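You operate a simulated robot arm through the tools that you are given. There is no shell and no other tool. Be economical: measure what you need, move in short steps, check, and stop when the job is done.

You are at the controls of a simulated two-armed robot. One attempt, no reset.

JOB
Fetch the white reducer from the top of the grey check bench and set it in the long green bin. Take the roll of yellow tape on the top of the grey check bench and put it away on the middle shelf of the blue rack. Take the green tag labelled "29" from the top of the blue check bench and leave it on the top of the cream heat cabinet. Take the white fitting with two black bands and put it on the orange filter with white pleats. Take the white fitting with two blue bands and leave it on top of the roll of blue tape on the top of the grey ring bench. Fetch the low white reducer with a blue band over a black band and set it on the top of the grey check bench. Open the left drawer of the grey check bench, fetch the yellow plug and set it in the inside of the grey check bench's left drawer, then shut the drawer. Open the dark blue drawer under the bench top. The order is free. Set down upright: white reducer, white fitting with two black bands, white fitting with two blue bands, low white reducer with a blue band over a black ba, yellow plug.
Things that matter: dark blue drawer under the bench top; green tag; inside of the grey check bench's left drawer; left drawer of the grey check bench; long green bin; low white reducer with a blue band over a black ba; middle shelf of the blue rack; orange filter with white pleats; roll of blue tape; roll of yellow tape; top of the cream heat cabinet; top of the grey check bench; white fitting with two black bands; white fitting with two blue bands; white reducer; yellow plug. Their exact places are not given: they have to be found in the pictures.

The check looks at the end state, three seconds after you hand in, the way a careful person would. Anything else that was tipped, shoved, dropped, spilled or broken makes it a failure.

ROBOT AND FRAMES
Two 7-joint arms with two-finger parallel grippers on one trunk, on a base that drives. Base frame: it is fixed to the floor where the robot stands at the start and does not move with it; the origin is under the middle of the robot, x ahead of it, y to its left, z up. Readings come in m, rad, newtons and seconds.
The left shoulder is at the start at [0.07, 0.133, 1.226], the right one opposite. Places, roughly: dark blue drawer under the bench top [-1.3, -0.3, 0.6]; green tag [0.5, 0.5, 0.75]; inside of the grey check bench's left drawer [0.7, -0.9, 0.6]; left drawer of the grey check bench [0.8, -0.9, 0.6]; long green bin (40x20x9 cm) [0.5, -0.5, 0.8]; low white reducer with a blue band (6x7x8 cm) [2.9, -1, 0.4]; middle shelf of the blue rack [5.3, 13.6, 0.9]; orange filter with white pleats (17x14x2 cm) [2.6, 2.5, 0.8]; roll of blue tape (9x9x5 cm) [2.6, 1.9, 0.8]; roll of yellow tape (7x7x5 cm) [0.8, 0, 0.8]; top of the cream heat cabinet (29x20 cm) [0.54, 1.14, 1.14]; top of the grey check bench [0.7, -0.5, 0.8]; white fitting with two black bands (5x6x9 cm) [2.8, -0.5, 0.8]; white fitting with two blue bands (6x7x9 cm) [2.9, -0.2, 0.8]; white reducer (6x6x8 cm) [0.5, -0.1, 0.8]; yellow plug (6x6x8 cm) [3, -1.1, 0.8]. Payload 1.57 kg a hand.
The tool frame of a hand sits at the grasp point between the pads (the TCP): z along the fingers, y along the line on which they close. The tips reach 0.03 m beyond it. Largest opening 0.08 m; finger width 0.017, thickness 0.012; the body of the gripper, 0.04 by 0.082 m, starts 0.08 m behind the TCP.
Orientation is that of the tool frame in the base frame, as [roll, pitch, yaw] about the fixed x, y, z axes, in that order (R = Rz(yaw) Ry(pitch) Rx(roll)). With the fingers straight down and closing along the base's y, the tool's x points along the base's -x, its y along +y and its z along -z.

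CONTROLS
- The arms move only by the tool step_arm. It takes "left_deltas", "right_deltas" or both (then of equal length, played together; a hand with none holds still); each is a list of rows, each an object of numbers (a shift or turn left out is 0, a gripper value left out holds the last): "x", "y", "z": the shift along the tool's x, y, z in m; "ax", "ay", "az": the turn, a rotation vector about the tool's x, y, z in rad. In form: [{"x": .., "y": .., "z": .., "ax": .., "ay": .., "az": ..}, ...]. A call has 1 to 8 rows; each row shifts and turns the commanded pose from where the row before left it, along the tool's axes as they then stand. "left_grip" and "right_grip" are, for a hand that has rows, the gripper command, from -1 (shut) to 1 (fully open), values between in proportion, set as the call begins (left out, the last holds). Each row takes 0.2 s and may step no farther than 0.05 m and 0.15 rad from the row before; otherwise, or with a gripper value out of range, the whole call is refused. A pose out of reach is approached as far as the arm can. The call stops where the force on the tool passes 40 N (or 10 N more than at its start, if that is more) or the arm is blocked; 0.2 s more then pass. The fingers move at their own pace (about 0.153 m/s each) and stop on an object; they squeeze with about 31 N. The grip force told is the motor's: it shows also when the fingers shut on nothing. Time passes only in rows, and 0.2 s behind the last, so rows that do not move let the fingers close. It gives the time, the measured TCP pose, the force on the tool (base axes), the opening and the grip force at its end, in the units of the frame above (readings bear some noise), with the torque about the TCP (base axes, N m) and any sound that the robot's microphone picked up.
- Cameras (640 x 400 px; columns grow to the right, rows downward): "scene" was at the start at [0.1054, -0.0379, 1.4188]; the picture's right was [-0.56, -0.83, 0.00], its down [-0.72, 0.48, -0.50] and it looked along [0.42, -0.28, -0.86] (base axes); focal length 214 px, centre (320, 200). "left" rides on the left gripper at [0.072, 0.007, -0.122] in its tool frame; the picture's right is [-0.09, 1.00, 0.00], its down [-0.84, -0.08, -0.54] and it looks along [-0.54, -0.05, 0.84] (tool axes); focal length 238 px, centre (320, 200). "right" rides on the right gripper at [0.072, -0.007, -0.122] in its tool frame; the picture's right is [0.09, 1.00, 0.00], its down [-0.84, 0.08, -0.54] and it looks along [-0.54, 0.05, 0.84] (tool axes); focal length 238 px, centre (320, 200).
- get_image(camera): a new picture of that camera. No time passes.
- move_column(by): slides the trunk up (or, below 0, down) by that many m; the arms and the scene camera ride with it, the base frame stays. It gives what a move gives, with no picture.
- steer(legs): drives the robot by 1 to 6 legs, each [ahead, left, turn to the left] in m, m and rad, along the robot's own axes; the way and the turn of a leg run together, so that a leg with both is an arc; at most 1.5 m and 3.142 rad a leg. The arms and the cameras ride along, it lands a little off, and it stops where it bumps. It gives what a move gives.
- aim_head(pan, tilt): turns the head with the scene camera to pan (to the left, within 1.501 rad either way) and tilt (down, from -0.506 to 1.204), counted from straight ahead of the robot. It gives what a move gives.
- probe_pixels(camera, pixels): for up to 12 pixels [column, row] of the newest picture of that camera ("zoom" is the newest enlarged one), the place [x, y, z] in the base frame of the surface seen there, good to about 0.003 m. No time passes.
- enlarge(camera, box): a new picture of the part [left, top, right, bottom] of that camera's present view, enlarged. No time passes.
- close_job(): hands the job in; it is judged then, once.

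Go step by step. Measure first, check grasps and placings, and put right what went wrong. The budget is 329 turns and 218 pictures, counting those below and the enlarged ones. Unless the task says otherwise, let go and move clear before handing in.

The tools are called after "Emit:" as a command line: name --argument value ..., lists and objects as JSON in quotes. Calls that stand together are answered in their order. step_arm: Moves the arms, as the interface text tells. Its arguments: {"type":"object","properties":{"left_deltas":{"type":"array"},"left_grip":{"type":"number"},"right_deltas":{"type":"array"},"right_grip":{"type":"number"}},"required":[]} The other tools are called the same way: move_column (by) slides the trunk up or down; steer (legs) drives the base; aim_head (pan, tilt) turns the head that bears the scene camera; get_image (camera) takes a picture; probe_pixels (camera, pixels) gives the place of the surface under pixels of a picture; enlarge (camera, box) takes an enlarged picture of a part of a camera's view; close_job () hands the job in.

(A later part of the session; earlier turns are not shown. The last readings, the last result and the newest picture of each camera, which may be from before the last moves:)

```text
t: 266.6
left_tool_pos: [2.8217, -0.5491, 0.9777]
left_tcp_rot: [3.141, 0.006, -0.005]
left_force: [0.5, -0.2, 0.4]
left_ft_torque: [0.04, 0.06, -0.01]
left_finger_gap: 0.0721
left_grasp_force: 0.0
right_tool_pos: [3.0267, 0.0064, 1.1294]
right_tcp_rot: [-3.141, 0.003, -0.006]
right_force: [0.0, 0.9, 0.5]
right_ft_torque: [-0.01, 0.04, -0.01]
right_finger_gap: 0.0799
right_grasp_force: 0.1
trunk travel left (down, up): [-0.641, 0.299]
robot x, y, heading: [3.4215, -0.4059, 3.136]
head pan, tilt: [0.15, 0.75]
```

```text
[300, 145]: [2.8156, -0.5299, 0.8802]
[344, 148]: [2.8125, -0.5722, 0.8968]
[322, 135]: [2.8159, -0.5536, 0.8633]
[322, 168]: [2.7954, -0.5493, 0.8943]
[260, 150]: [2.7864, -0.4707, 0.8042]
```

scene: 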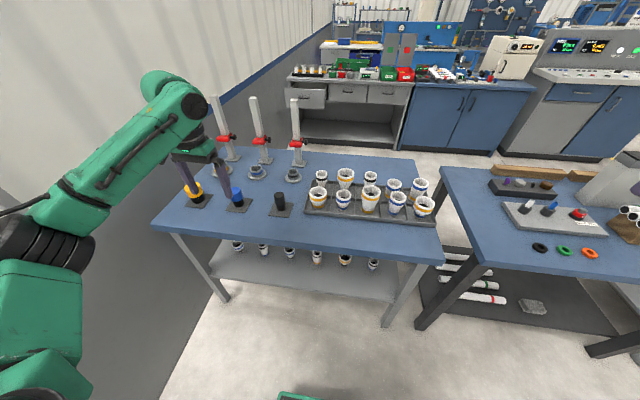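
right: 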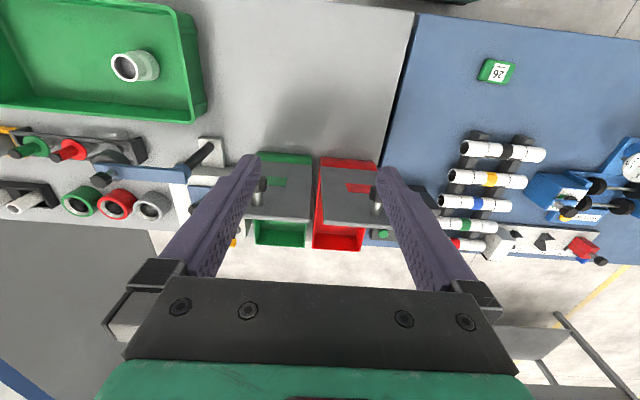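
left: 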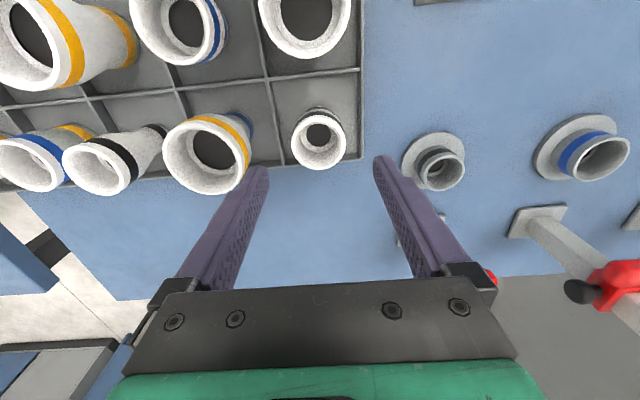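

Rim centre (319,142) is aligned. Descend to TCP z≈0.873 and grip.

Emit:
step_arm --left_deltas '[{"x": 0.002, "z": 0.045}, {"z": 0.04}, {"z": 0.02}, {}]'

Emit:
get_image --camera "left"

```text
t: 267.6
left_tool_pos: [2.8206, -0.5488, 0.8768]
left_tcp_rot: [3.139, 0.002, -0.005]
left_force: [-0.2, -0.9, 0.6]
left_ft_torque: [0.0, 0.03, -0.01]
left_finger_gap: 0.0719
left_grasp_force: 0.0
left hand out of reach, approached as far as the arm can: row 1
right_tool_pos: [3.0241, 0.0069, 1.1287]
right_tcp_rot: [3.139, 0.001, -0.006]
right_force: [-0.2, 1.3, 0.2]
right_ft_torque: [-0.01, 0.02, 0.0]
right_finger_gap: 0.08
right_grasp_force: 0.0
trunk travel left (down, up): [-0.641, 0.299]
robot x, y, heading: [3.4213, -0.4071, 3.139]
head pan, tilt: [0.15, 0.75]
```

```text
148 pictures are left
```

left: 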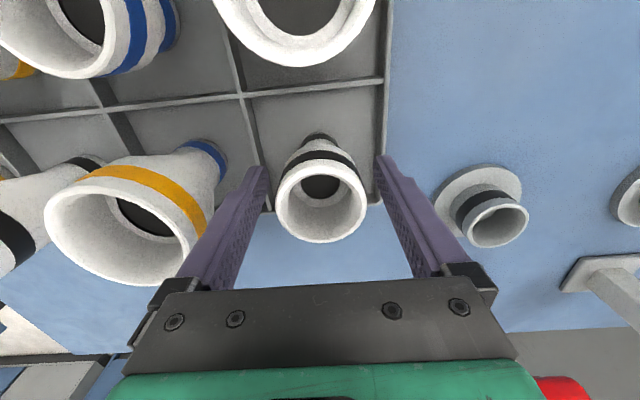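

Well centred. Grip and lift.

Emit:
step_arm --left_deltas '[{}, {}, {}]' --left_grip -1

Emit:
step_arm --left_deltas '[{"z": -0.03}, {"z": -0.05}, {"z": -0.05}, {"z": -0.05}, {}]'

Emit:
get_image --camera "left"

```text
t: 268.4
left_tool_pos: [2.8203, -0.5497, 0.8755]
left_tcp_rot: [3.141, 0.002, -0.005]
left_force: [0.2, -0.3, -0.9]
left_ft_torque: [-0.01, -0.02, 0.02]
left_finger_gap: 0.0512
left_grasp_force: 30.6
right_tool_pos: [3.023, 0.0061, 1.1282]
right_tcp_rot: [3.141, 0.0, -0.004]
right_force: [0.0, 0.0, 0.0]
right_ft_torque: [0.03, 0.02, -0.01]
right_finger_gap: 0.0797
right_grasp_force: 0.1
trunk travel left (down, up): [-0.641, 0.299]
robot x, y, heading: [3.4206, -0.4029, 3.132]
head pan, tilt: [0.15, 0.75]
```

```text
t: 269.6
left_tool_pos: [2.84, -0.5545, 1.0349]
left_tcp_rot: [-3.141, 0.001, -0.006]
left_force: [-0.3, -0.4, -1.0]
left_ft_torque: [0.03, 0.03, 0.03]
left_finger_gap: 0.0512
left_grasp_force: 31.0
left hand out of reach, approached as far as the arm can: row 3, 4
right_tool_pos: [3.0216, 0.0048, 1.1276]
right_tcp_rot: [3.142, -0.002, -0.007]
right_force: [0.8, 0.2, 1.4]
right_ft_torque: [0.03, -0.01, 0.04]
right_finger_gap: 0.08
right_grasp_force: 0.1
trunk travel left (down, up): [-0.641, 0.299]
robot x, y, heading: [3.4232, -0.4075, 3.138]
head pan, tilt: [0.15, 0.75]
```

```text
147 pictures are left
```

left: 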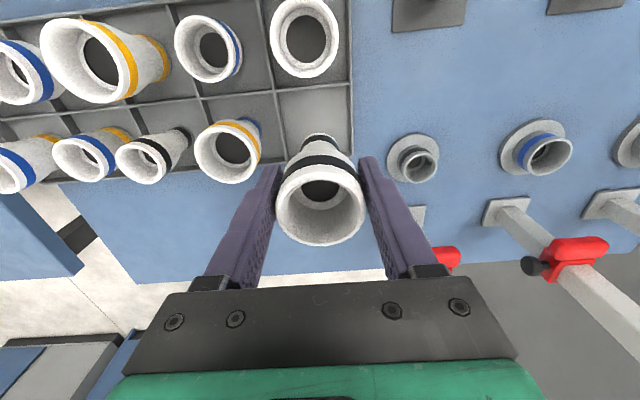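

Held; both black bands visible. Pull the left hand in, and bring the right hand over the two-blue fitting near (2.917,-0.25).

Emit:
step_arm --left_deltas '[{"x": 0.04}, {"x": 0.04, "z": -0.02}, {"z": -0.04}, {"z": -0.03}, {}, {}, {}, {}]' --right_deltas '[{"y": 0.045}, {"y": 0.045}, {"y": 0.045}, {"y": 0.045}, {"y": 0.045}, {"y": 0.03, "x": -0.03}, {"x": -0.045}, {"x": -0.025}]' --right_grip 1

Emit:
get_image --camera "right"

```text
t: 271.4
left_tool_pos: [2.8503, -0.5568, 1.0644]
left_tcp_rot: [3.141, 0.002, -0.006]
left_force: [0.2, -0.3, -0.9]
left_ft_torque: [0.03, 0.03, 0.02]
left_finger_gap: 0.0512
left_grasp_force: 30.9
left hand out of reach, approached as far as the arm can: row 1, 2, 3, 4
right_tool_pos: [2.9189, -0.2482, 1.1289]
right_tcp_rot: [-3.141, 0.0, -0.006]
right_force: [-0.1, 0.7, 0.0]
right_ft_torque: [0.01, 0.01, 0.0]
right_finger_gap: 0.0797
right_grasp_force: 0.0
trunk travel left (down, up): [-0.641, 0.299]
robot x, y, heading: [3.418, -0.4079, 3.136]
head pan, tilt: [0.15, 0.75]
```

```text
146 pictures are left
```

right: 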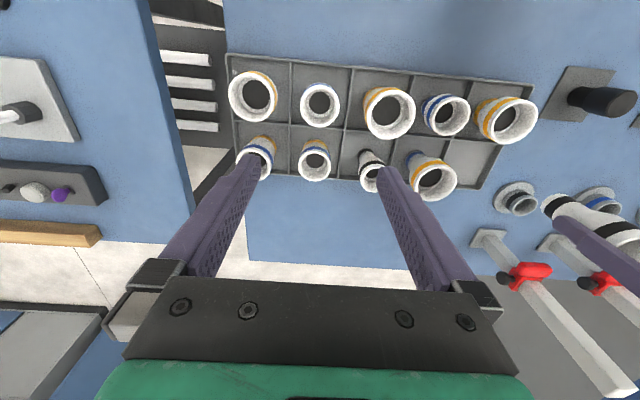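

The target's rim (320,103) is right under the hand. Narrow the fingers to 0.071 and descend partway, checking neighbours.

Emit:
step_arm --right_deltas '[{"z": 0.045}, {"z": 0.045}, {"z": 0.045}, {"z": 0.035}, {}]' --left_deltas '[{"z": 0.03}, {"z": 0.03}, {}, {}, {}]' --right_grip 0.77

Emit:
get_image --camera "right"

```text
t: 272.6
left_tool_pos: [2.85, -0.5585, 1.0543]
left_tcp_rot: [-3.14, 0.001, -0.006]
left_force: [-0.3, -0.4, -0.2]
left_ft_torque: [-0.03, 0.01, 0.0]
left_finger_gap: 0.0513
left_grasp_force: 30.9
left hand out of reach, approached as far as the arm can: row 1, 2
right_tool_pos: [2.9208, -0.2477, 0.9581]
right_tcp_rot: [-3.139, 0.0, -0.005]
right_force: [0.9, 0.2, 0.1]
right_ft_torque: [0.0, 0.0, 0.01]
right_finger_gap: 0.0709
right_grasp_force: 0.0
trunk travel left (down, up): [-0.641, 0.299]
robot x, y, heading: [3.4236, -0.4076, 3.135]
head pan, tilt: [0.15, 0.75]
```

```text
145 pictures are left
```

right: 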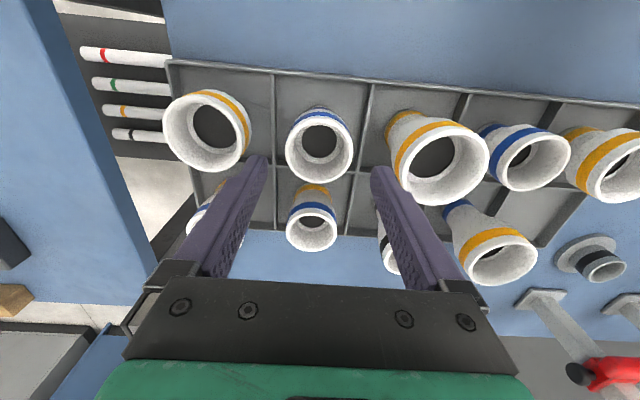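

Clear of both neighbours by ~1 cm. Descend to z≈0.862, grip, lift.

Emit:
step_arm --right_deltas '[{"x": 0.002, "z": 0.045}, {"z": 0.04}, {"z": 0.011}, {}]'

Emit:
step_arm --right_deltas '[{}, {}, {}]' --right_grip -1

Emit:
step_arm --right_deltas '[{"z": -0.03}, {"z": -0.045}, {"z": -0.045}, {"z": -0.04}, {}]'

Emit:
get_image --camera "right"

```text
t: 273.6
left_tool_pos: [2.8502, -0.5565, 1.0554]
left_tcp_rot: [3.14, 0.001, -0.005]
left_force: [-0.1, -0.5, -0.9]
left_ft_torque: [-0.01, 0.01, -0.03]
left_finger_gap: 0.0513
left_grasp_force: 31.4
right_tool_pos: [2.9233, -0.2469, 0.8615]
right_tcp_rot: [3.141, -0.001, -0.004]
right_force: [-0.5, 1.0, -0.2]
right_ft_torque: [0.0, 0.04, 0.02]
right_finger_gap: 0.0707
right_grasp_force: 0.0
trunk travel left (down, up): [-0.641, 0.299]
robot x, y, heading: [3.4228, -0.4084, 3.134]
head pan, tilt: [0.15, 0.75]
```

```text
t: 274.4
left_tool_pos: [2.8499, -0.5587, 1.0549]
left_tcp_rot: [3.14, 0.002, -0.006]
left_force: [0.0, -0.8, 0.1]
left_ft_torque: [0.01, -0.05, 0.0]
left_finger_gap: 0.0512
left_grasp_force: 31.2
right_tool_pos: [2.9228, -0.2473, 0.8608]
right_tcp_rot: [3.141, -0.001, -0.006]
right_force: [-0.1, 0.6, -0.5]
right_ft_torque: [-0.01, -0.01, -0.01]
right_finger_gap: 0.0576
right_grasp_force: 31.1
trunk travel left (down, up): [-0.641, 0.299]
robot x, y, heading: [3.4225, -0.4049, 3.132]
head pan, tilt: [0.15, 0.75]
```

```text
t: 275.6
left_tool_pos: [2.8494, -0.5565, 1.0553]
left_tcp_rot: [3.14, -0.002, -0.003]
left_force: [-1.1, -0.4, -1.0]
left_ft_torque: [-0.02, -0.02, 0.0]
left_finger_gap: 0.051
left_grasp_force: 31.0
right_tool_pos: [2.9244, -0.2486, 1.022]
right_tcp_rot: [3.14, -0.002, -0.005]
right_force: [0.2, 0.4, -1.3]
right_ft_torque: [0.05, 0.0, -0.03]
right_finger_gap: 0.0575
right_grasp_force: 30.7
trunk travel left (down, up): [-0.641, 0.299]
robot x, y, heading: [3.4174, -0.4055, 3.138]
head pan, tilt: [0.15, 0.75]
```

```text
144 pictures are left
```

right: 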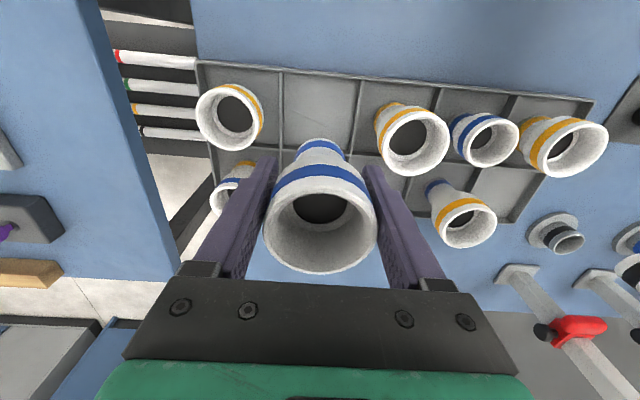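

Both blue bands visible; held. Raise the trunk, back off and drive round to the aisle side of the ring bench.

Emit:
move_column --by 0.2

Emit:
steer --legs '[[-0.35, 0, 0], [0, 0, -1.57], [1.4, 0, 0], [1.4, 0, 0], [0.95, 0, 0], [0, 0, 1.57]]'

Emit:
aim_head --pan 0.0 --tilt 0.5

Emit:
get_image --camera "scene"

```text
t: 277.8
left_tool_pos: [2.8504, -0.5569, 1.2549]
left_tcp_rot: [3.138, 0.001, -0.004]
left_force: [0.3, -0.5, -1.1]
left_ft_torque: [0.0, -0.02, 0.02]
left_finger_gap: 0.0513
left_grasp_force: 31.0
right_tool_pos: [2.9249, -0.2483, 1.2216]
right_tcp_rot: [-3.139, -0.003, -0.005]
right_force: [-0.6, 0.4, -0.8]
right_ft_torque: [0.01, -0.02, 0.0]
right_finger_gap: 0.0575
right_grasp_force: 30.8
trunk travel left (down, up): [-0.841, 0.099]
robot x, y, heading: [3.422, -0.4054, 3.139]
head pan, tilt: [0.15, 0.75]
```

```text
t: 305.4
left_tool_pos: [3.1225, 3.1496, 1.2548]
left_tcp_rot: [3.141, 0.003, 0.056]
left_force: [0.2, -0.5, -1.0]
left_ft_torque: [0.0, 0.01, -0.03]
left_finger_gap: 0.0508
left_grasp_force: 31.1
right_tool_pos: [3.178, 3.4617, 1.2221]
right_tcp_rot: [3.139, -0.003, 0.057]
right_force: [-0.4, -0.4, -0.6]
right_ft_torque: [-0.01, -0.02, 0.01]
right_finger_gap: 0.057
right_grasp_force: 31.1
trunk travel left (down, up): [-0.841, 0.099]
robot x, y, heading: [3.6873, 3.335, -3.08]
head pan, tilt: [0.15, 0.75]
```

```text
t: 306.2
left_tool_pos: [3.1219, 3.1501, 1.2543]
left_tcp_rot: [3.14, 0.002, 0.058]
left_force: [-0.4, 0.3, -1.1]
left_ft_torque: [0.0, -0.04, 0.0]
left_finger_gap: 0.051
left_grasp_force: 30.7
right_tool_pos: [3.1768, 3.4629, 1.2213]
right_tcp_rot: [-3.141, -0.002, 0.059]
right_force: [-0.1, 0.0, -1.5]
right_ft_torque: [-0.01, -0.03, 0.01]
right_finger_gap: 0.057
right_grasp_force: 31.4
trunk travel left (down, up): [-0.841, 0.099]
robot x, y, heading: [3.682, 3.3379, -3.081]
head pan, tilt: [0.0, 0.499]
```

```text
143 pictures are left
```

scene: 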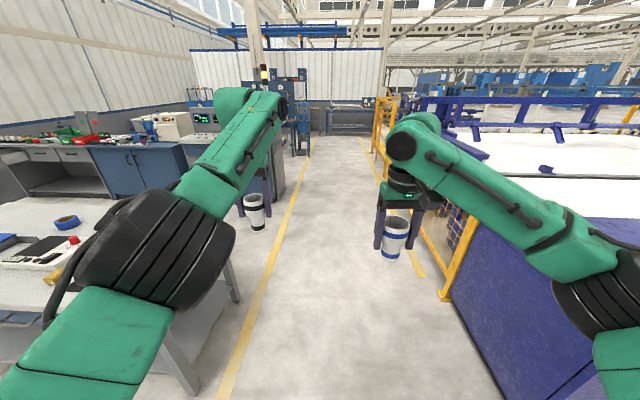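

Fits intact. Continue west, then south in the aisle, ending facing the ring bench.

Emit:
steer --legs '[[0, 0, -0.06], [1.0, 0, 0], [0.85, 0, 0], [0, 0, 1.57], [1.1, 0, 0], [0, 0, 1.57]]'

Emit:
aim_head --pan 0.0 --tilt 0.7

Emit:
get_image --camera "scene"

```text
t: 328.9
left_tool_pos: [2.4266, 2.3833, 1.2566]
left_tcp_rot: [3.138, 0.002, -3.106]
left_force: [1.5, -0.2, -1.7]
left_ft_torque: [0.0, -0.01, 0.02]
left_finger_gap: 0.0487
left_grasp_force: 31.2
right_tool_pos: [2.3659, 2.0729, 1.2212]
right_tcp_rot: [3.139, -0.002, -3.105]
right_force: [-0.4, 0.6, -0.4]
right_ft_torque: [-0.02, -0.02, 0.01]
right_finger_gap: 0.0555
right_grasp_force: 30.7
trunk travel left (down, up): [-0.841, 0.099]
robot x, y, heading: [1.8625, 2.2077, 0.037]
head pan, tilt: [0.0, 0.499]
```

```text
t: 329.7
left_tool_pos: [2.427, 2.3845, 1.2549]
left_tcp_rot: [3.139, 0.002, -3.104]
left_force: [0.3, 0.1, -0.3]
left_ft_torque: [0.01, 0.03, 0.0]
left_finger_gap: 0.0487
left_grasp_force: 30.9
right_tool_pos: [2.366, 2.0726, 1.2208]
right_tcp_rot: [3.141, -0.002, -3.105]
right_force: [0.1, 0.6, 0.1]
right_ft_torque: [0.04, 0.04, 0.0]
right_finger_gap: 0.0556
right_grasp_force: 31.3
trunk travel left (down, up): [-0.841, 0.099]
robot x, y, heading: [1.8647, 2.2072, 0.038]
head pan, tilt: [0.0, 0.7]
```

```text
142 pictures are left
```

scene: 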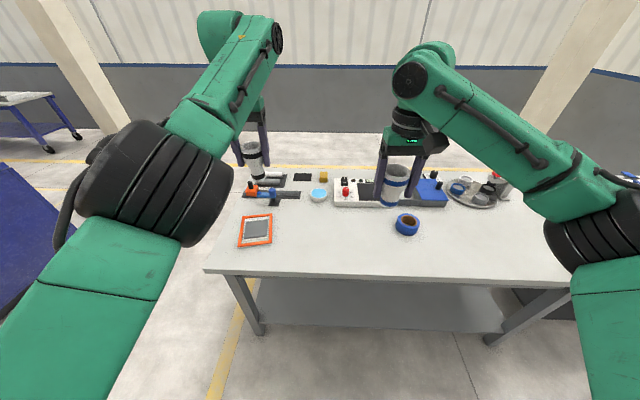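

The grips narrowed by ~2 mm; check how the parts sit in the hands.

Emit:
get_image --camera "left"

Emit:
get_image --camera "right"

Emit:
enlarge --camera "scene" --box '[225, 110, 475, 266]'

Emit:
probe_pixels --camera "scene" --pixels '[[256, 229], [243, 218], [269, 217], [240, 243], [271, 241], [407, 224], [407, 232], [396, 222], [420, 222], [407, 212], [405, 217]]'

```text
141 pictures are left
```

left: 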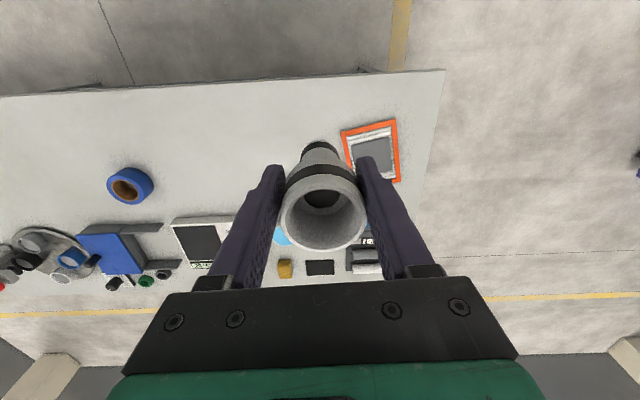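

```text
140 pictures are left
```

right: 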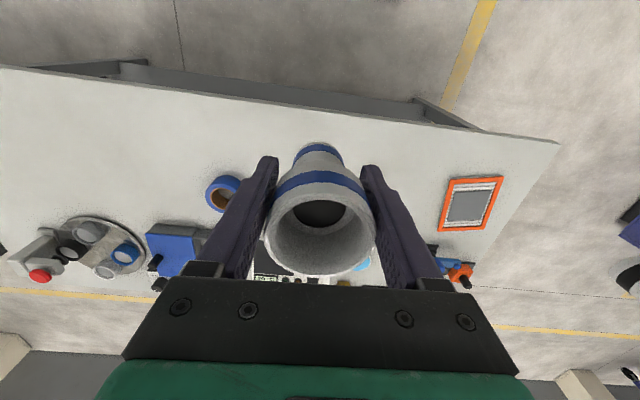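

```text
2.56 times, centred on (350, 188) of scene
```

zoom: 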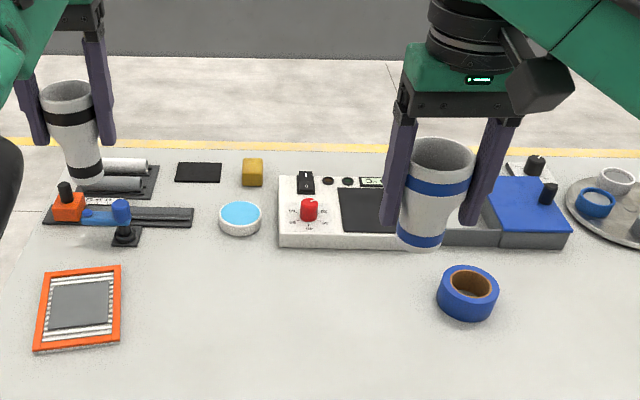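

```text
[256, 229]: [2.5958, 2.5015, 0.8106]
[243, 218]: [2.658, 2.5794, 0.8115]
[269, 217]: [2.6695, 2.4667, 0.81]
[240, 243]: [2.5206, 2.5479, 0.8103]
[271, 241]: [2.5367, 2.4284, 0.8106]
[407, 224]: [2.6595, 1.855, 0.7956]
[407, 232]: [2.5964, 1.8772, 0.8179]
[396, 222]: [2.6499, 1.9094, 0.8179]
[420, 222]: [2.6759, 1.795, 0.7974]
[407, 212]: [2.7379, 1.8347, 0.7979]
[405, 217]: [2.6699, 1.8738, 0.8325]
```

The parts look upright. I need the tape roll's exact geometry (hole versus fitting base ≈4 cm). Zoom there.

Emit:
enlarge --camera "scene" --box '[383, 203, 431, 239]'

Emit:
probe_pixels --camera "zoom" --pixels '[[180, 180], [475, 180], [325, 100], [325, 280], [330, 190], [240, 190], [420, 190], [330, 130], [215, 240], [440, 240], [325, 240], [325, 350]]'

```text
11.11 times, centred on (407, 221) of scene
```

zoom: 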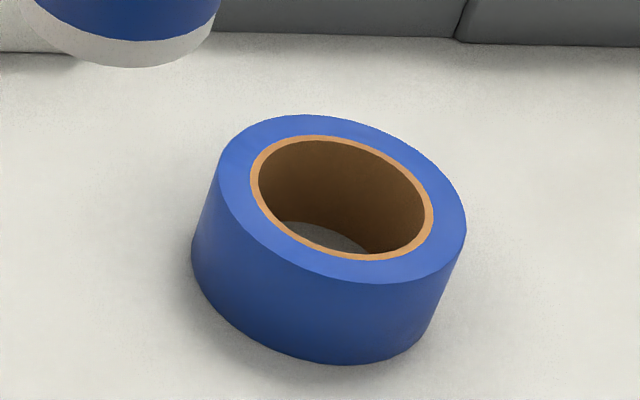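

```text
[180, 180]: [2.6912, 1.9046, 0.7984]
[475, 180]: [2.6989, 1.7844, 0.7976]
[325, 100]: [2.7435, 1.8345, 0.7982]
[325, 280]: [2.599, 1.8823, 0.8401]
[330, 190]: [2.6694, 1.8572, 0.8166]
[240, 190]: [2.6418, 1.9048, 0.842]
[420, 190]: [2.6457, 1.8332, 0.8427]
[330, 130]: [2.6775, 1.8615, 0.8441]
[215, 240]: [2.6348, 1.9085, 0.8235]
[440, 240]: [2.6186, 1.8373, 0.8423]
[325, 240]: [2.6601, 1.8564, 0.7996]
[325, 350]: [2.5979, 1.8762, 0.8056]
```

The roll's hole is ~6 cm across, wider than the 4 cm base, so I'll stand the fitting on the ring wall, not in the hole. Drive in and straighten, lower the trunk, then measure closely.

Emit:
steer --legs '[[0, 0, -0.038], [0.22, 0, 0]]'

Emit:
move_column --by -0.14

Emit:
step_arm --left_deltas '[{"y": 0.04}, {"y": 0.04}, {"y": 0.04}, {"y": 0.02}, {"x": 0.03}, {"x": 0.03}, {}, {}]' --right_deltas '[{"x": 0.03}, {"x": 0.03}, {"y": 0.0}, {"y": -0.03}, {"y": 0}, {}, {}, {}]'

Emit:
aim_head --pan -0.3 --tilt 0.9

Emit:
get_image --camera "scene"

```text
t: 331.8
left_tool_pos: [2.6525, 2.3628, 1.2578]
left_tcp_rot: [3.141, 0.006, -3.141]
left_force: [-0.6, -0.7, -0.7]
left_ft_torque: [0.0, -0.08, -0.02]
left_finger_gap: 0.0487
left_grasp_force: 31.1
right_tool_pos: [2.5787, 2.0536, 1.2229]
right_tcp_rot: [3.14, 0.002, 3.141]
right_force: [0.7, -0.6, -1.3]
right_ft_torque: [-0.01, -0.02, 0.02]
right_finger_gap: 0.0559
right_grasp_force: 31.0
trunk travel left (down, up): [-0.841, 0.099]
robot x, y, heading: [2.0878, 2.2074, 0.002]
head pan, tilt: [0.0, 0.7]
```

```text
t: 333.4
left_tool_pos: [2.6563, 2.3623, 1.1149]
left_tcp_rot: [3.14, 0.001, 3.141]
left_force: [-0.3, -0.6, -0.4]
left_ft_torque: [0.0, 0.0, 0.03]
left_finger_gap: 0.0486
left_grasp_force: 31.0
right_tool_pos: [2.5832, 2.0536, 1.0827]
right_tcp_rot: [-3.14, 0.001, 3.141]
right_force: [-0.5, 0.5, -0.3]
right_ft_torque: [0.0, 0.01, 0.03]
right_finger_gap: 0.0554
right_grasp_force: 30.9
trunk travel left (down, up): [-0.701, 0.239]
robot x, y, heading: [2.0798, 2.2087, 0.001]
head pan, tilt: [0.0, 0.7]
```

```text
t: 335.2
left_tool_pos: [2.656, 2.5026, 1.114]
left_tcp_rot: [3.14, 0.0, 3.14]
left_force: [-0.7, 0.4, -1.3]
left_ft_torque: [0.0, 0.02, -0.02]
left_finger_gap: 0.0486
left_grasp_force: 31.0
left hand out of reach, approached as far as the arm can: row 5, 6
right_tool_pos: [2.5219, 2.0241, 1.0816]
right_tcp_rot: [3.141, 0.002, 3.141]
right_force: [-0.3, -0.7, 0.1]
right_ft_torque: [0.01, -0.02, 0.02]
right_finger_gap: 0.0553
right_grasp_force: 31.3
trunk travel left (down, up): [-0.701, 0.239]
robot x, y, heading: [2.0849, 2.2105, -0.0]
head pan, tilt: [0.0, 0.7]
```

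```text
t: 336.0
left_tool_pos: [2.6566, 2.5041, 1.1141]
left_tcp_rot: [3.14, 0.0, 3.141]
left_force: [-0.5, -0.7, -1.3]
left_ft_torque: [-0.01, -0.01, 0.04]
left_finger_gap: 0.0488
left_grasp_force: 31.2
right_tool_pos: [2.5216, 2.0235, 1.0829]
right_tcp_rot: [-3.141, 0.001, 3.141]
right_force: [0.2, 0.0, -1.0]
right_ft_torque: [0.04, -0.01, 0.02]
right_finger_gap: 0.0551
right_grasp_force: 31.0
trunk travel left (down, up): [-0.701, 0.239]
robot x, y, heading: [2.0847, 2.2099, 0.007]
head pan, tilt: [-0.3, 0.901]
```

```text
137 pictures are left
```

scene: 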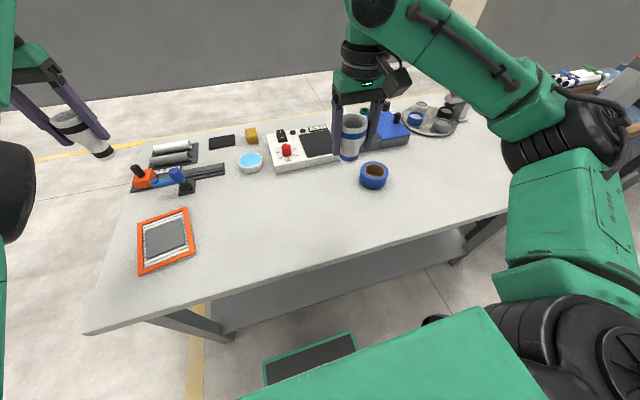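

The left hand's commanded pose lagged; pull it back more and look at its held part.

Emit:
step_arm --left_deltas '[{"x": 0.03}, {"x": 0.03}, {}]'

Emit:
get_image --camera "left"

Emit:
enlarge --camera "scene" --box '[325, 100, 437, 210]'

Emit:
probe_pixels --camera "zoom" --pixels '[[210, 365], [340, 365], [288, 340], [290, 400], [255, 375], [330, 375], [290, 350]]'

```text
t: 336.8
left_tool_pos: [2.6571, 2.5035, 1.1133]
left_tcp_rot: [3.139, 0.001, 3.14]
left_force: [-0.3, 1.0, -0.2]
left_ft_torque: [0.01, 0.01, -0.05]
left_finger_gap: 0.0485
left_grasp_force: 31.5
left hand out of reach, approached as far as the arm can: row 1, 2
right_tool_pos: [2.5223, 2.0239, 1.0807]
right_tcp_rot: [-3.141, -0.002, -3.141]
right_force: [-0.8, -1.3, -1.1]
right_ft_torque: [0.01, 0.0, 0.02]
right_finger_gap: 0.0554
right_grasp_force: 30.7
trunk travel left (down, up): [-0.701, 0.239]
robot x, y, heading: [2.0834, 2.2094, 0.005]
head pan, tilt: [-0.3, 0.901]
```

```text
136 pictures are left
```

left: 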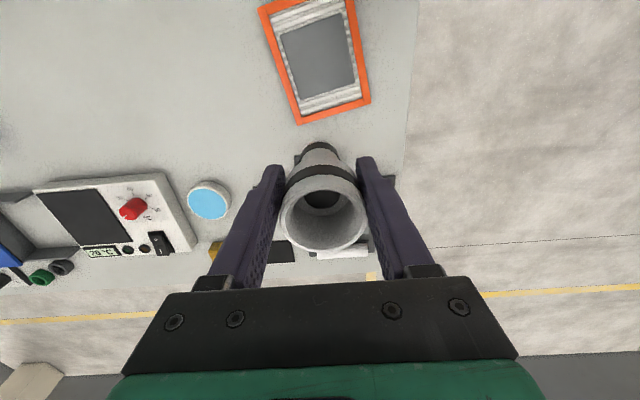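

```text
3.64 times, centred on (381, 155) of scene
```

zoom: 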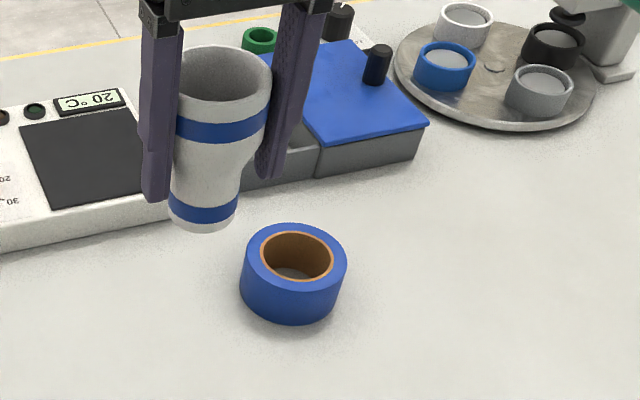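

```text
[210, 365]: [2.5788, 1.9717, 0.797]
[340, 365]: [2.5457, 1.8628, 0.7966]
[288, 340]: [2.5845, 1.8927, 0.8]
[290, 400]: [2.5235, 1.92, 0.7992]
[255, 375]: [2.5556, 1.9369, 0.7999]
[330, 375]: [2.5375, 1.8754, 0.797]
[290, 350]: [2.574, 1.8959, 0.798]
```

The left pose is likely limited by height; bring it down while pulling back.

Emit:
step_arm --left_deltas '[{"z": 0.04}, {"z": 0.04}, {}]'

Emit:
probe_pixels --camera "zoom" --pixels '[[248, 260], [343, 262], [292, 228], [292, 286], [253, 240], [336, 245], [292, 250], [270, 285], [320, 285], [292, 310]]'

```text
t: 337.6
left_tool_pos: [2.6563, 2.5037, 1.0942]
left_tcp_rot: [3.14, 0.001, 3.141]
left_force: [0.1, -0.1, -1.5]
left_ft_torque: [0.02, 0.01, -0.02]
left_finger_gap: 0.0487
left_grasp_force: 30.7
left hand out of reach, approached as far as the arm can: row 1, 2
right_tool_pos: [2.5216, 2.0241, 1.083]
right_tcp_rot: [-3.142, -0.001, -3.14]
right_force: [0.1, -0.2, 0.0]
right_ft_torque: [0.02, 0.0, 0.0]
right_finger_gap: 0.0554
right_grasp_force: 31.2
trunk travel left (down, up): [-0.701, 0.239]
robot x, y, heading: [2.0873, 2.211, 0.004]
head pan, tilt: [-0.3, 0.901]
```

```text
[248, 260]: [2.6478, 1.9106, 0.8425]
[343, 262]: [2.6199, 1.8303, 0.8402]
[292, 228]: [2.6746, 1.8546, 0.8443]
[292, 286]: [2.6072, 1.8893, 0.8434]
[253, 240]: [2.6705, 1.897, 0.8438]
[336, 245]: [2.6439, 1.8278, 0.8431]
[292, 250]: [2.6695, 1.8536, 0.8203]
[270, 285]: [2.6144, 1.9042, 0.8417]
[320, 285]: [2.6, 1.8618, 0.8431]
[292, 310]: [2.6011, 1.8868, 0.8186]
```

Roll centre ≈(2.639,1.868), top z 0.8435. Left arm still lags its command; continue lowering it to recover.

Emit:
step_arm --left_deltas '[{"z": 0.04}, {"z": 0.04}, {"z": 0.03}, {}]'

```text
t: 338.6
left_tool_pos: [2.6565, 2.5027, 1.0945]
left_tcp_rot: [3.14, 0.002, -3.141]
left_force: [-0.2, -0.1, -1.5]
left_ft_torque: [0.04, 0.01, 0.0]
left_finger_gap: 0.0484
left_grasp_force: 30.8
left hand out of reach, approached as far as the arm can: row 1, 2, 3
right_tool_pos: [2.5219, 2.0239, 1.082]
right_tcp_rot: [3.141, 0.002, 3.141]
right_force: [-0.1, -0.3, -0.9]
right_ft_torque: [0.02, 0.02, 0.0]
right_finger_gap: 0.0552
right_grasp_force: 30.7
trunk travel left (down, up): [-0.701, 0.239]
robot x, y, heading: [2.0809, 2.2117, 0.002]
head pan, tilt: [-0.3, 0.901]
```

Stuck against a limit; return the command toward the measured pose (forward again) and then try descending from there.

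Emit:
step_arm --left_deltas '[{"x": -0.04}, {"x": -0.04}, {"x": -0.04}, {"x": -0.04}, {}]'

```text
t: 339.8
left_tool_pos: [2.6683, 2.4966, 1.0869]
left_tcp_rot: [3.139, 0.002, 3.141]
left_force: [-0.2, -0.5, 0.1]
left_ft_torque: [-0.02, 0.0, 0.04]
left_finger_gap: 0.0486
left_grasp_force: 30.6
left hand out of reach, approached as far as the arm can: row 1, 2, 3, 4
right_tool_pos: [2.5226, 2.0238, 1.0821]
right_tcp_rot: [3.141, -0.002, 3.141]
right_force: [0.2, 0.9, -0.4]
right_ft_torque: [0.0, 0.02, 0.0]
right_finger_gap: 0.0551
right_grasp_force: 31.1
trunk travel left (down, up): [-0.701, 0.239]
robot x, y, heading: [2.0858, 2.2064, 0.005]
head pan, tilt: [-0.3, 0.901]
```

Perhaps it's over-stretched laterally; move it inward.

Emit:
step_arm --left_deltas '[{"y": -0.04}, {"y": -0.04}, {"y": -0.04}, {}]'

Emit:
aim_head --pan 0.5 --tilt 0.6

Emit:
get_image --camera "scene"

```text
t: 340.8
left_tool_pos: [2.6662, 2.3744, 1.0853]
left_tcp_rot: [3.139, 0.003, 3.139]
left_force: [0.6, -0.3, -1.0]
left_ft_torque: [0.02, -0.02, 0.0]
left_finger_gap: 0.0481
left_grasp_force: 30.7
right_tool_pos: [2.5225, 2.0232, 1.0819]
right_tcp_rot: [3.141, 0.001, -3.141]
right_force: [0.7, 0.5, -1.6]
right_ft_torque: [-0.01, -0.01, -0.01]
right_finger_gap: 0.0552
right_grasp_force: 30.8
trunk travel left (down, up): [-0.701, 0.239]
robot x, y, heading: [2.0863, 2.2087, -0.0]
head pan, tilt: [-0.3, 0.901]
```

```text
t: 342.0
left_tool_pos: [2.6665, 2.3753, 1.0844]
left_tcp_rot: [3.14, 0.002, -3.14]
left_force: [-0.5, 0.1, -0.9]
left_ft_torque: [0.02, 0.04, -0.01]
left_finger_gap: 0.0481
left_grasp_force: 31.5
right_tool_pos: [2.5224, 2.0237, 1.082]
right_tcp_rot: [-3.141, 0.0, 3.142]
right_force: [-0.2, 0.7, -1.0]
right_ft_torque: [-0.01, 0.06, -0.02]
right_finger_gap: 0.0555
right_grasp_force: 30.8
trunk travel left (down, up): [-0.701, 0.239]
robot x, y, heading: [2.0839, 2.2094, 0.001]
head pan, tilt: [0.499, 0.6]
```

```text
134 pictures are left
```

scene: 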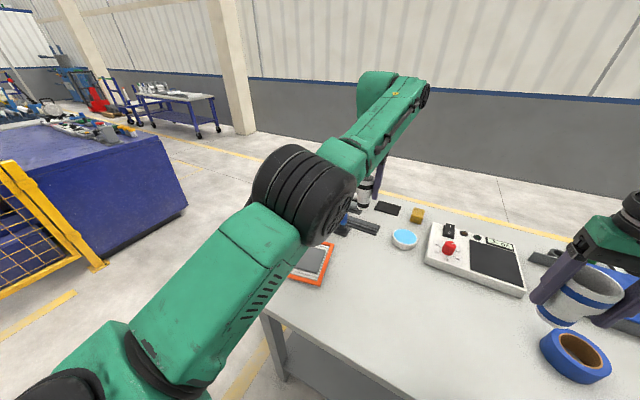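

The move worked fully, so commands follow the measured pose. Try pulling back now.

Emit:
step_arm --left_deltas '[{"x": 0.02}, {"x": 0.02}, {"x": 0.02}, {}]'

Emit:
step_arm --left_deltas '[{"z": 0.03}, {"z": 0.03}, {}]'

```text
t: 343.0
left_tool_pos: [2.6663, 2.375, 1.0855]
left_tcp_rot: [3.139, 0.003, 3.14]
left_force: [-0.1, 0.0, -0.7]
left_ft_torque: [0.0, 0.0, 0.0]
left_finger_gap: 0.0484
left_grasp_force: 30.4
left hand out of reach, approached as far as the arm can: row 1, 2, 3
right_tool_pos: [2.5222, 2.0244, 1.0819]
right_tcp_rot: [-3.141, 0.0, 3.141]
right_force: [0.1, -0.9, -1.9]
right_ft_torque: [-0.02, 0.03, 0.01]
right_finger_gap: 0.0553
right_grasp_force: 30.9
trunk travel left (down, up): [-0.701, 0.239]
robot x, y, heading: [2.0871, 2.2082, 0.003]
head pan, tilt: [0.499, 0.6]
```

```text
t: 343.8
left_tool_pos: [2.6671, 2.3749, 1.0854]
left_tcp_rot: [3.139, 0.002, -3.141]
left_force: [-0.7, -0.2, -1.3]
left_ft_torque: [0.03, -0.01, 0.0]
left_finger_gap: 0.048
left_grasp_force: 31.0
left hand out of reach, approached as far as the arm can: row 1, 2
right_tool_pos: [2.5217, 2.0245, 1.0819]
right_tcp_rot: [3.141, 0.0, -3.141]
right_force: [-1.5, -0.8, -1.0]
right_ft_torque: [0.0, 0.04, 0.01]
right_finger_gap: 0.055
right_grasp_force: 31.0
trunk travel left (down, up): [-0.701, 0.239]
robot x, y, heading: [2.0843, 2.2117, -0.0]
head pan, tilt: [0.499, 0.6]
```

Retracting and straight-down are both blocked here; reverse the lifting path: forward with down.

Emit:
step_arm --left_deltas '[{"x": -0.01, "z": 0.03}, {"x": -0.01, "z": 0.03}, {"x": -0.005, "z": 0.03}, {}]'

```text
t: 344.8
left_tool_pos: [2.6928, 2.3743, 0.9961]
left_tcp_rot: [3.141, 0.001, 3.14]
left_force: [0.1, -0.4, -1.6]
left_ft_torque: [0.0, 0.04, -0.02]
left_finger_gap: 0.048
left_grasp_force: 30.8
right_tool_pos: [2.5218, 2.025, 1.0822]
right_tcp_rot: [3.141, 0.0, 3.141]
right_force: [0.0, 0.5, -1.0]
right_ft_torque: [0.01, -0.01, 0.0]
right_finger_gap: 0.0553
right_grasp_force: 30.7
trunk travel left (down, up): [-0.701, 0.239]
robot x, y, heading: [2.0848, 2.209, -0.001]
head pan, tilt: [0.499, 0.6]
```

The left arm is stretched at its singular reach and only slides along that sphere. I'll place it by positioning the base: back 0.095, left 0.128 brings the fitting over the filter centre.

Emit:
steer --legs '[[-0.096, 0.128, 0]]'

Emit:
get_image --camera "left"

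Emit:
get_image --camera "scene"

```text
t: 346.2
left_tool_pos: [2.5967, 2.4989, 0.9946]
left_tcp_rot: [3.14, 0.001, 3.139]
left_force: [0.1, -0.2, -1.0]
left_ft_torque: [-0.02, -0.02, 0.02]
left_finger_gap: 0.0482
left_grasp_force: 31.0
right_tool_pos: [2.4246, 2.1507, 1.0815]
right_tcp_rot: [3.14, -0.001, 3.139]
right_force: [-0.2, -0.1, -0.6]
right_ft_torque: [0.01, -0.01, 0.02]
right_finger_gap: 0.0553
right_grasp_force: 31.2
trunk travel left (down, up): [-0.701, 0.239]
robot x, y, heading: [1.9834, 2.3329, -0.003]
head pan, tilt: [0.499, 0.6]
```

```text
133 pictures are left
```

left: 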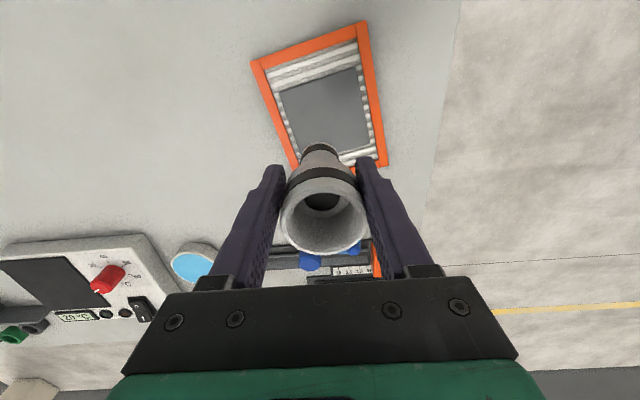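

```text
132 pictures are left
```

scene: 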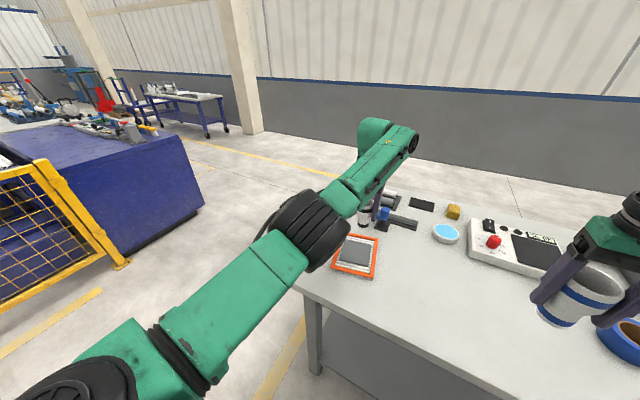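

Over the filter. Lower 0.08, then check.

Emit:
step_arm --left_deltas '[{"z": 0.03}, {"z": 0.03}, {"z": 0.02}, {}]'

Emit:
get_image --camera "left"

Emit:
enlarge --camera "scene" --box '[320, 170, 430, 290]'

```text
t: 347.2
left_tool_pos: [2.5968, 2.5003, 0.9154]
left_tcp_rot: [3.138, 0.002, 3.137]
left_force: [0.4, 0.3, -1.3]
left_ft_torque: [0.01, 0.0, 0.01]
left_finger_gap: 0.0481
left_grasp_force: 31.0
right_tool_pos: [2.4241, 2.1498, 1.0816]
right_tcp_rot: [3.138, -0.002, 3.139]
right_force: [0.5, 0.7, -1.0]
right_ft_torque: [0.02, 0.01, -0.01]
right_finger_gap: 0.055
right_grasp_force: 30.7
trunk travel left (down, up): [-0.701, 0.239]
robot x, y, heading: [1.9879, 2.3366, -0.003]
head pan, tilt: [0.499, 0.6]
```

```text
131 pictures are left
```

left: 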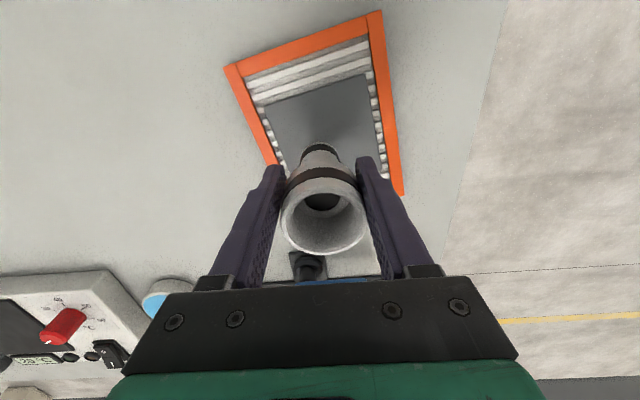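

```text
3.33 times, centred on (375, 230) of scene
```

zoom: 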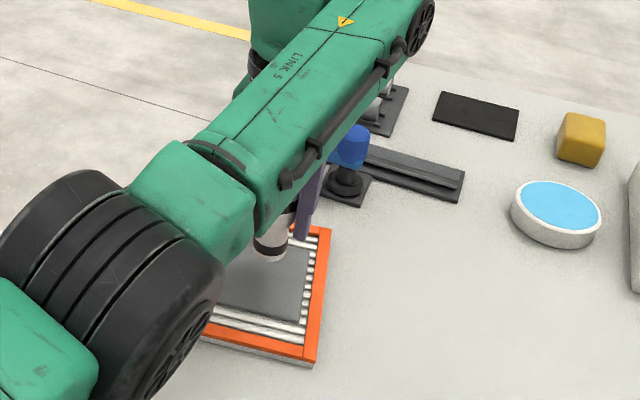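

Directly over the filter's plate. Lower gently in small steps until contact.

Emit:
step_arm --left_deltas '[{"z": 0.02}, {"z": 0.005}, {"z": 0.003}, {"z": 0.003}, {}]'

```text
t: 348.4
left_tool_pos: [2.5965, 2.5011, 0.8852]
left_tcp_rot: [3.138, 0.001, 3.138]
left_force: [0.3, -0.7, -1.1]
left_ft_torque: [0.01, 0.02, -0.02]
left_finger_gap: 0.0479
left_grasp_force: 31.0
right_tool_pos: [2.4236, 2.1513, 1.0823]
right_tcp_rot: [3.141, -0.001, 3.14]
right_force: [-0.2, -0.1, -1.2]
right_ft_torque: [0.02, -0.03, -0.02]
right_finger_gap: 0.0553
right_grasp_force: 31.3
trunk travel left (down, up): [-0.701, 0.239]
robot x, y, heading: [1.9869, 2.3379, 0.003]
head pan, tilt: [0.499, 0.6]
```

Emit:
step_arm --left_deltas '[{"z": 0.002}, {"z": 0.002}, {}]'

Emit:
enlarge --camera "scene" --box '[350, 215, 390, 265]'

```text
t: 349.2
left_tool_pos: [2.5961, 2.5004, 0.8834]
left_tcp_rot: [3.138, 0.008, 3.138]
left_force: [1.5, 1.2, 8.9]
left_ft_torque: [0.14, -0.21, 0.02]
left_finger_gap: 0.0481
left_grasp_force: 31.2
right_tool_pos: [2.4219, 2.1521, 1.0834]
right_tcp_rot: [3.14, -0.001, 3.141]
right_force: [-0.4, -0.9, -1.1]
right_ft_torque: [-0.05, -0.02, -0.03]
right_finger_gap: 0.0548
right_grasp_force: 30.3
trunk travel left (down, up): [-0.701, 0.239]
robot x, y, heading: [1.9905, 2.3379, 0.005]
head pan, tilt: [0.499, 0.6]
```

```text
8.00 times, centred on (370, 240) of scene
```

zoom: 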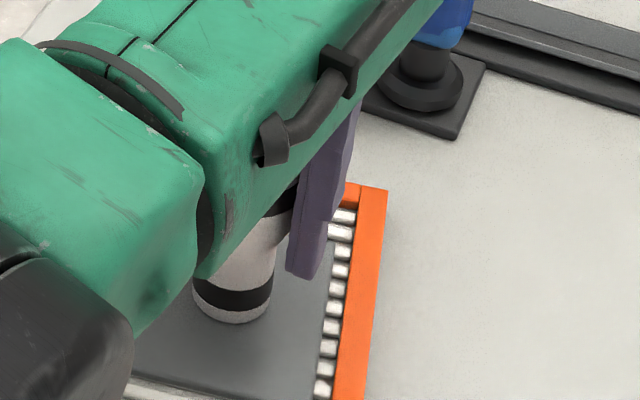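

Contact (9 N). Release and rise straight up.

Emit:
step_arm --left_deltas '[{}, {}]' --left_grip 0.9

Emit:
step_arm --left_deltas '[{"z": -0.03}, {"z": -0.03}, {"z": -0.03}, {"z": -0.03}, {"z": -0.02}, {}]'

Emit:
get_image --camera "left"

```text
t: 349.8
left_tool_pos: [2.5955, 2.5002, 0.881]
left_tcp_rot: [3.14, 0.001, 3.138]
left_force: [0.9, 0.0, 0.9]
left_ft_torque: [-0.02, 0.0, -0.01]
left_finger_gap: 0.0761
left_grasp_force: 0.1
right_tool_pos: [2.4241, 2.1508, 1.0825]
right_tcp_rot: [3.14, 0.001, 3.14]
right_force: [1.0, 1.1, -1.0]
right_ft_torque: [-0.01, 0.04, 0.03]
right_finger_gap: 0.0548
right_grasp_force: 31.1
trunk travel left (down, up): [-0.701, 0.239]
robot x, y, heading: [1.9874, 2.3381, -0.001]
head pan, tilt: [0.499, 0.6]
```

```text
t: 351.2
left_tool_pos: [2.5962, 2.4984, 1.0222]
left_tcp_rot: [3.139, 0.003, 3.14]
left_force: [0.1, -0.3, -0.9]
left_ft_torque: [0.0, 0.0, 0.0]
left_finger_gap: 0.0757
left_grasp_force: 0.0
right_tool_pos: [2.4222, 2.1508, 1.0822]
right_tcp_rot: [3.14, 0.0, 3.139]
right_force: [-0.1, 0.6, -1.0]
right_ft_torque: [0.01, -0.01, 0.0]
right_finger_gap: 0.0552
right_grasp_force: 31.1
trunk travel left (down, up): [-0.701, 0.239]
robot x, y, heading: [1.9886, 2.3376, 0.001]
head pan, tilt: [0.499, 0.6]
```

```text
128 pictures are left
```

left: 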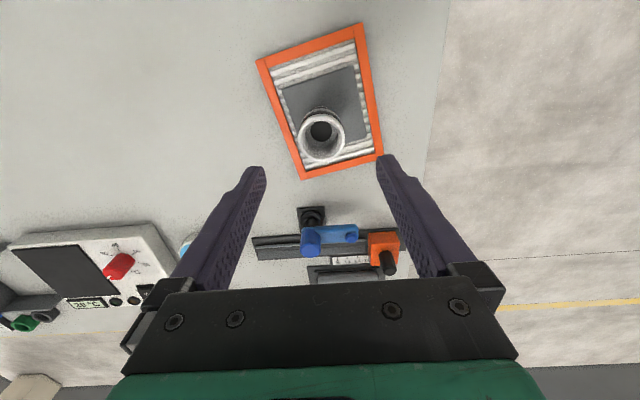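

The black-banded fitting stands on the filter at (321,137). Now the right hand: shift the base right 0.2 and forward 0.1, then go over the roll.

Emit:
steer --legs '[[0.1, -0.2, 0]]'

Emit:
step_arm --right_deltas '[{"x": -0.04}, {"x": -0.04}, {"x": -0.03}, {"y": -0.04}, {"z": 0.04}, {"z": 0.04}, {}]'

Emit:
aim_head --pan -0.25 --tilt 0.85

Emit:
get_image --camera "scene"

Emit:
get_image --camera "right"

```text
t: 352.9
left_tool_pos: [2.6941, 2.3005, 1.0222]
left_tcp_rot: [-3.141, 0.003, 3.138]
left_force: [-0.3, -0.3, 0.2]
left_ft_torque: [0.0, -0.03, -0.04]
left_finger_gap: 0.0761
left_grasp_force: 0.1
right_tool_pos: [2.5219, 1.9535, 1.0828]
right_tcp_rot: [3.141, 0.001, 3.139]
right_force: [0.2, -0.4, -0.5]
right_ft_torque: [-0.01, 0.01, 0.01]
right_finger_gap: 0.0547
right_grasp_force: 30.7
trunk travel left (down, up): [-0.701, 0.239]
robot x, y, heading: [2.086, 2.1403, -0.002]
head pan, tilt: [0.499, 0.6]
```

```text
t: 354.5
left_tool_pos: [2.6941, 2.2996, 1.0225]
left_tcp_rot: [3.14, 0.005, 3.137]
left_force: [0.4, 0.3, 0.1]
left_ft_torque: [0.03, 0.0, 0.01]
left_finger_gap: 0.0762
left_grasp_force: 0.0
right_tool_pos: [2.6331, 1.9105, 1.0028]
right_tcp_rot: [3.14, 0.002, 3.14]
right_force: [-0.8, -1.0, -1.4]
right_ft_torque: [0.0, 0.02, 0.01]
right_finger_gap: 0.0548
right_grasp_force: 31.2
trunk travel left (down, up): [-0.701, 0.239]
robot x, y, heading: [2.0855, 2.1354, -0.005]
head pan, tilt: [0.499, 0.6]
```

```text
t: 355.6
left_tool_pos: [2.6958, 2.2996, 1.0209]
left_tcp_rot: [3.138, 0.004, 3.138]
left_force: [0.5, -0.3, 0.2]
left_ft_torque: [0.0, 0.01, -0.02]
left_finger_gap: 0.0761
left_grasp_force: 0.0
right_tool_pos: [2.6347, 1.911, 1.0024]
right_tcp_rot: [3.14, 0.0, 3.14]
right_force: [0.4, -0.5, -0.7]
right_ft_torque: [0.0, -0.01, 0.04]
right_finger_gap: 0.0551
right_grasp_force: 31.0
trunk travel left (down, up): [-0.701, 0.239]
robot x, y, heading: [2.0849, 2.1396, -0.002]
head pan, tilt: [-0.25, 0.85]
```

```text
127 pictures are left
```

scene: 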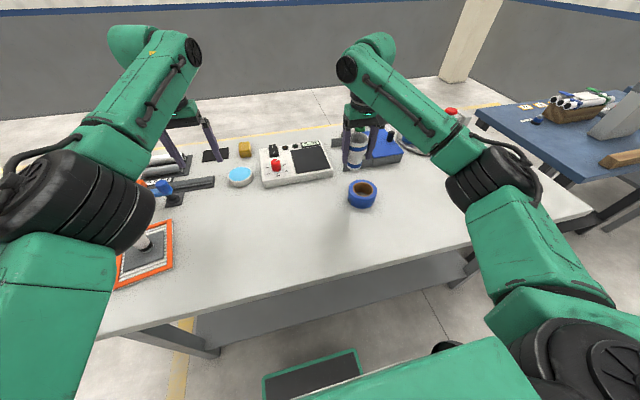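

```text
126 pictures are left
```

right: 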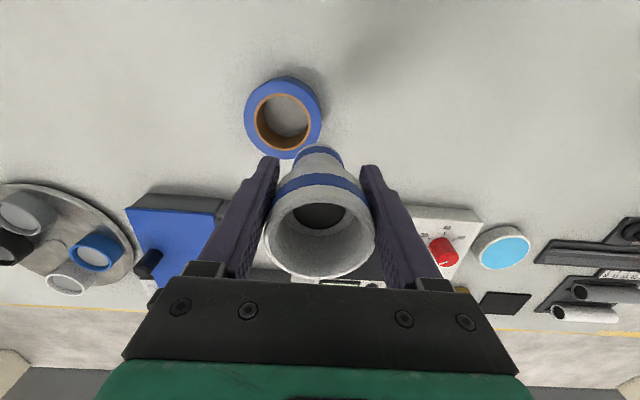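

Measure the roll's ring precisely from the right camera.

Emit:
enlarge --camera "right" --box '[236, 66, 332, 162]'

Emit:
probe_pixels --camera "right" --pixels '[[249, 115], [318, 112], [285, 84], [267, 152], [300, 148], [256, 95], [309, 92], [310, 135], [251, 135]]'

```text
4.17 times, centred on (284, 114) of right
```

zoom: 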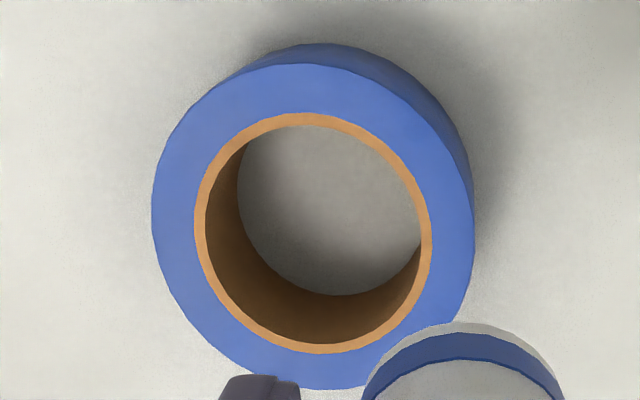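

```text
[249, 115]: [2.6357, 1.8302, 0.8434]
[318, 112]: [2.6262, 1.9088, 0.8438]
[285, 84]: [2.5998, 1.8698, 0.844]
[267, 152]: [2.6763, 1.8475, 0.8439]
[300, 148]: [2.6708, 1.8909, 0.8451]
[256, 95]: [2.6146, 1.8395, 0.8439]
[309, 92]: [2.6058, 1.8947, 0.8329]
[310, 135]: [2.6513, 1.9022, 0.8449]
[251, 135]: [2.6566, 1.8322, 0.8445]
```

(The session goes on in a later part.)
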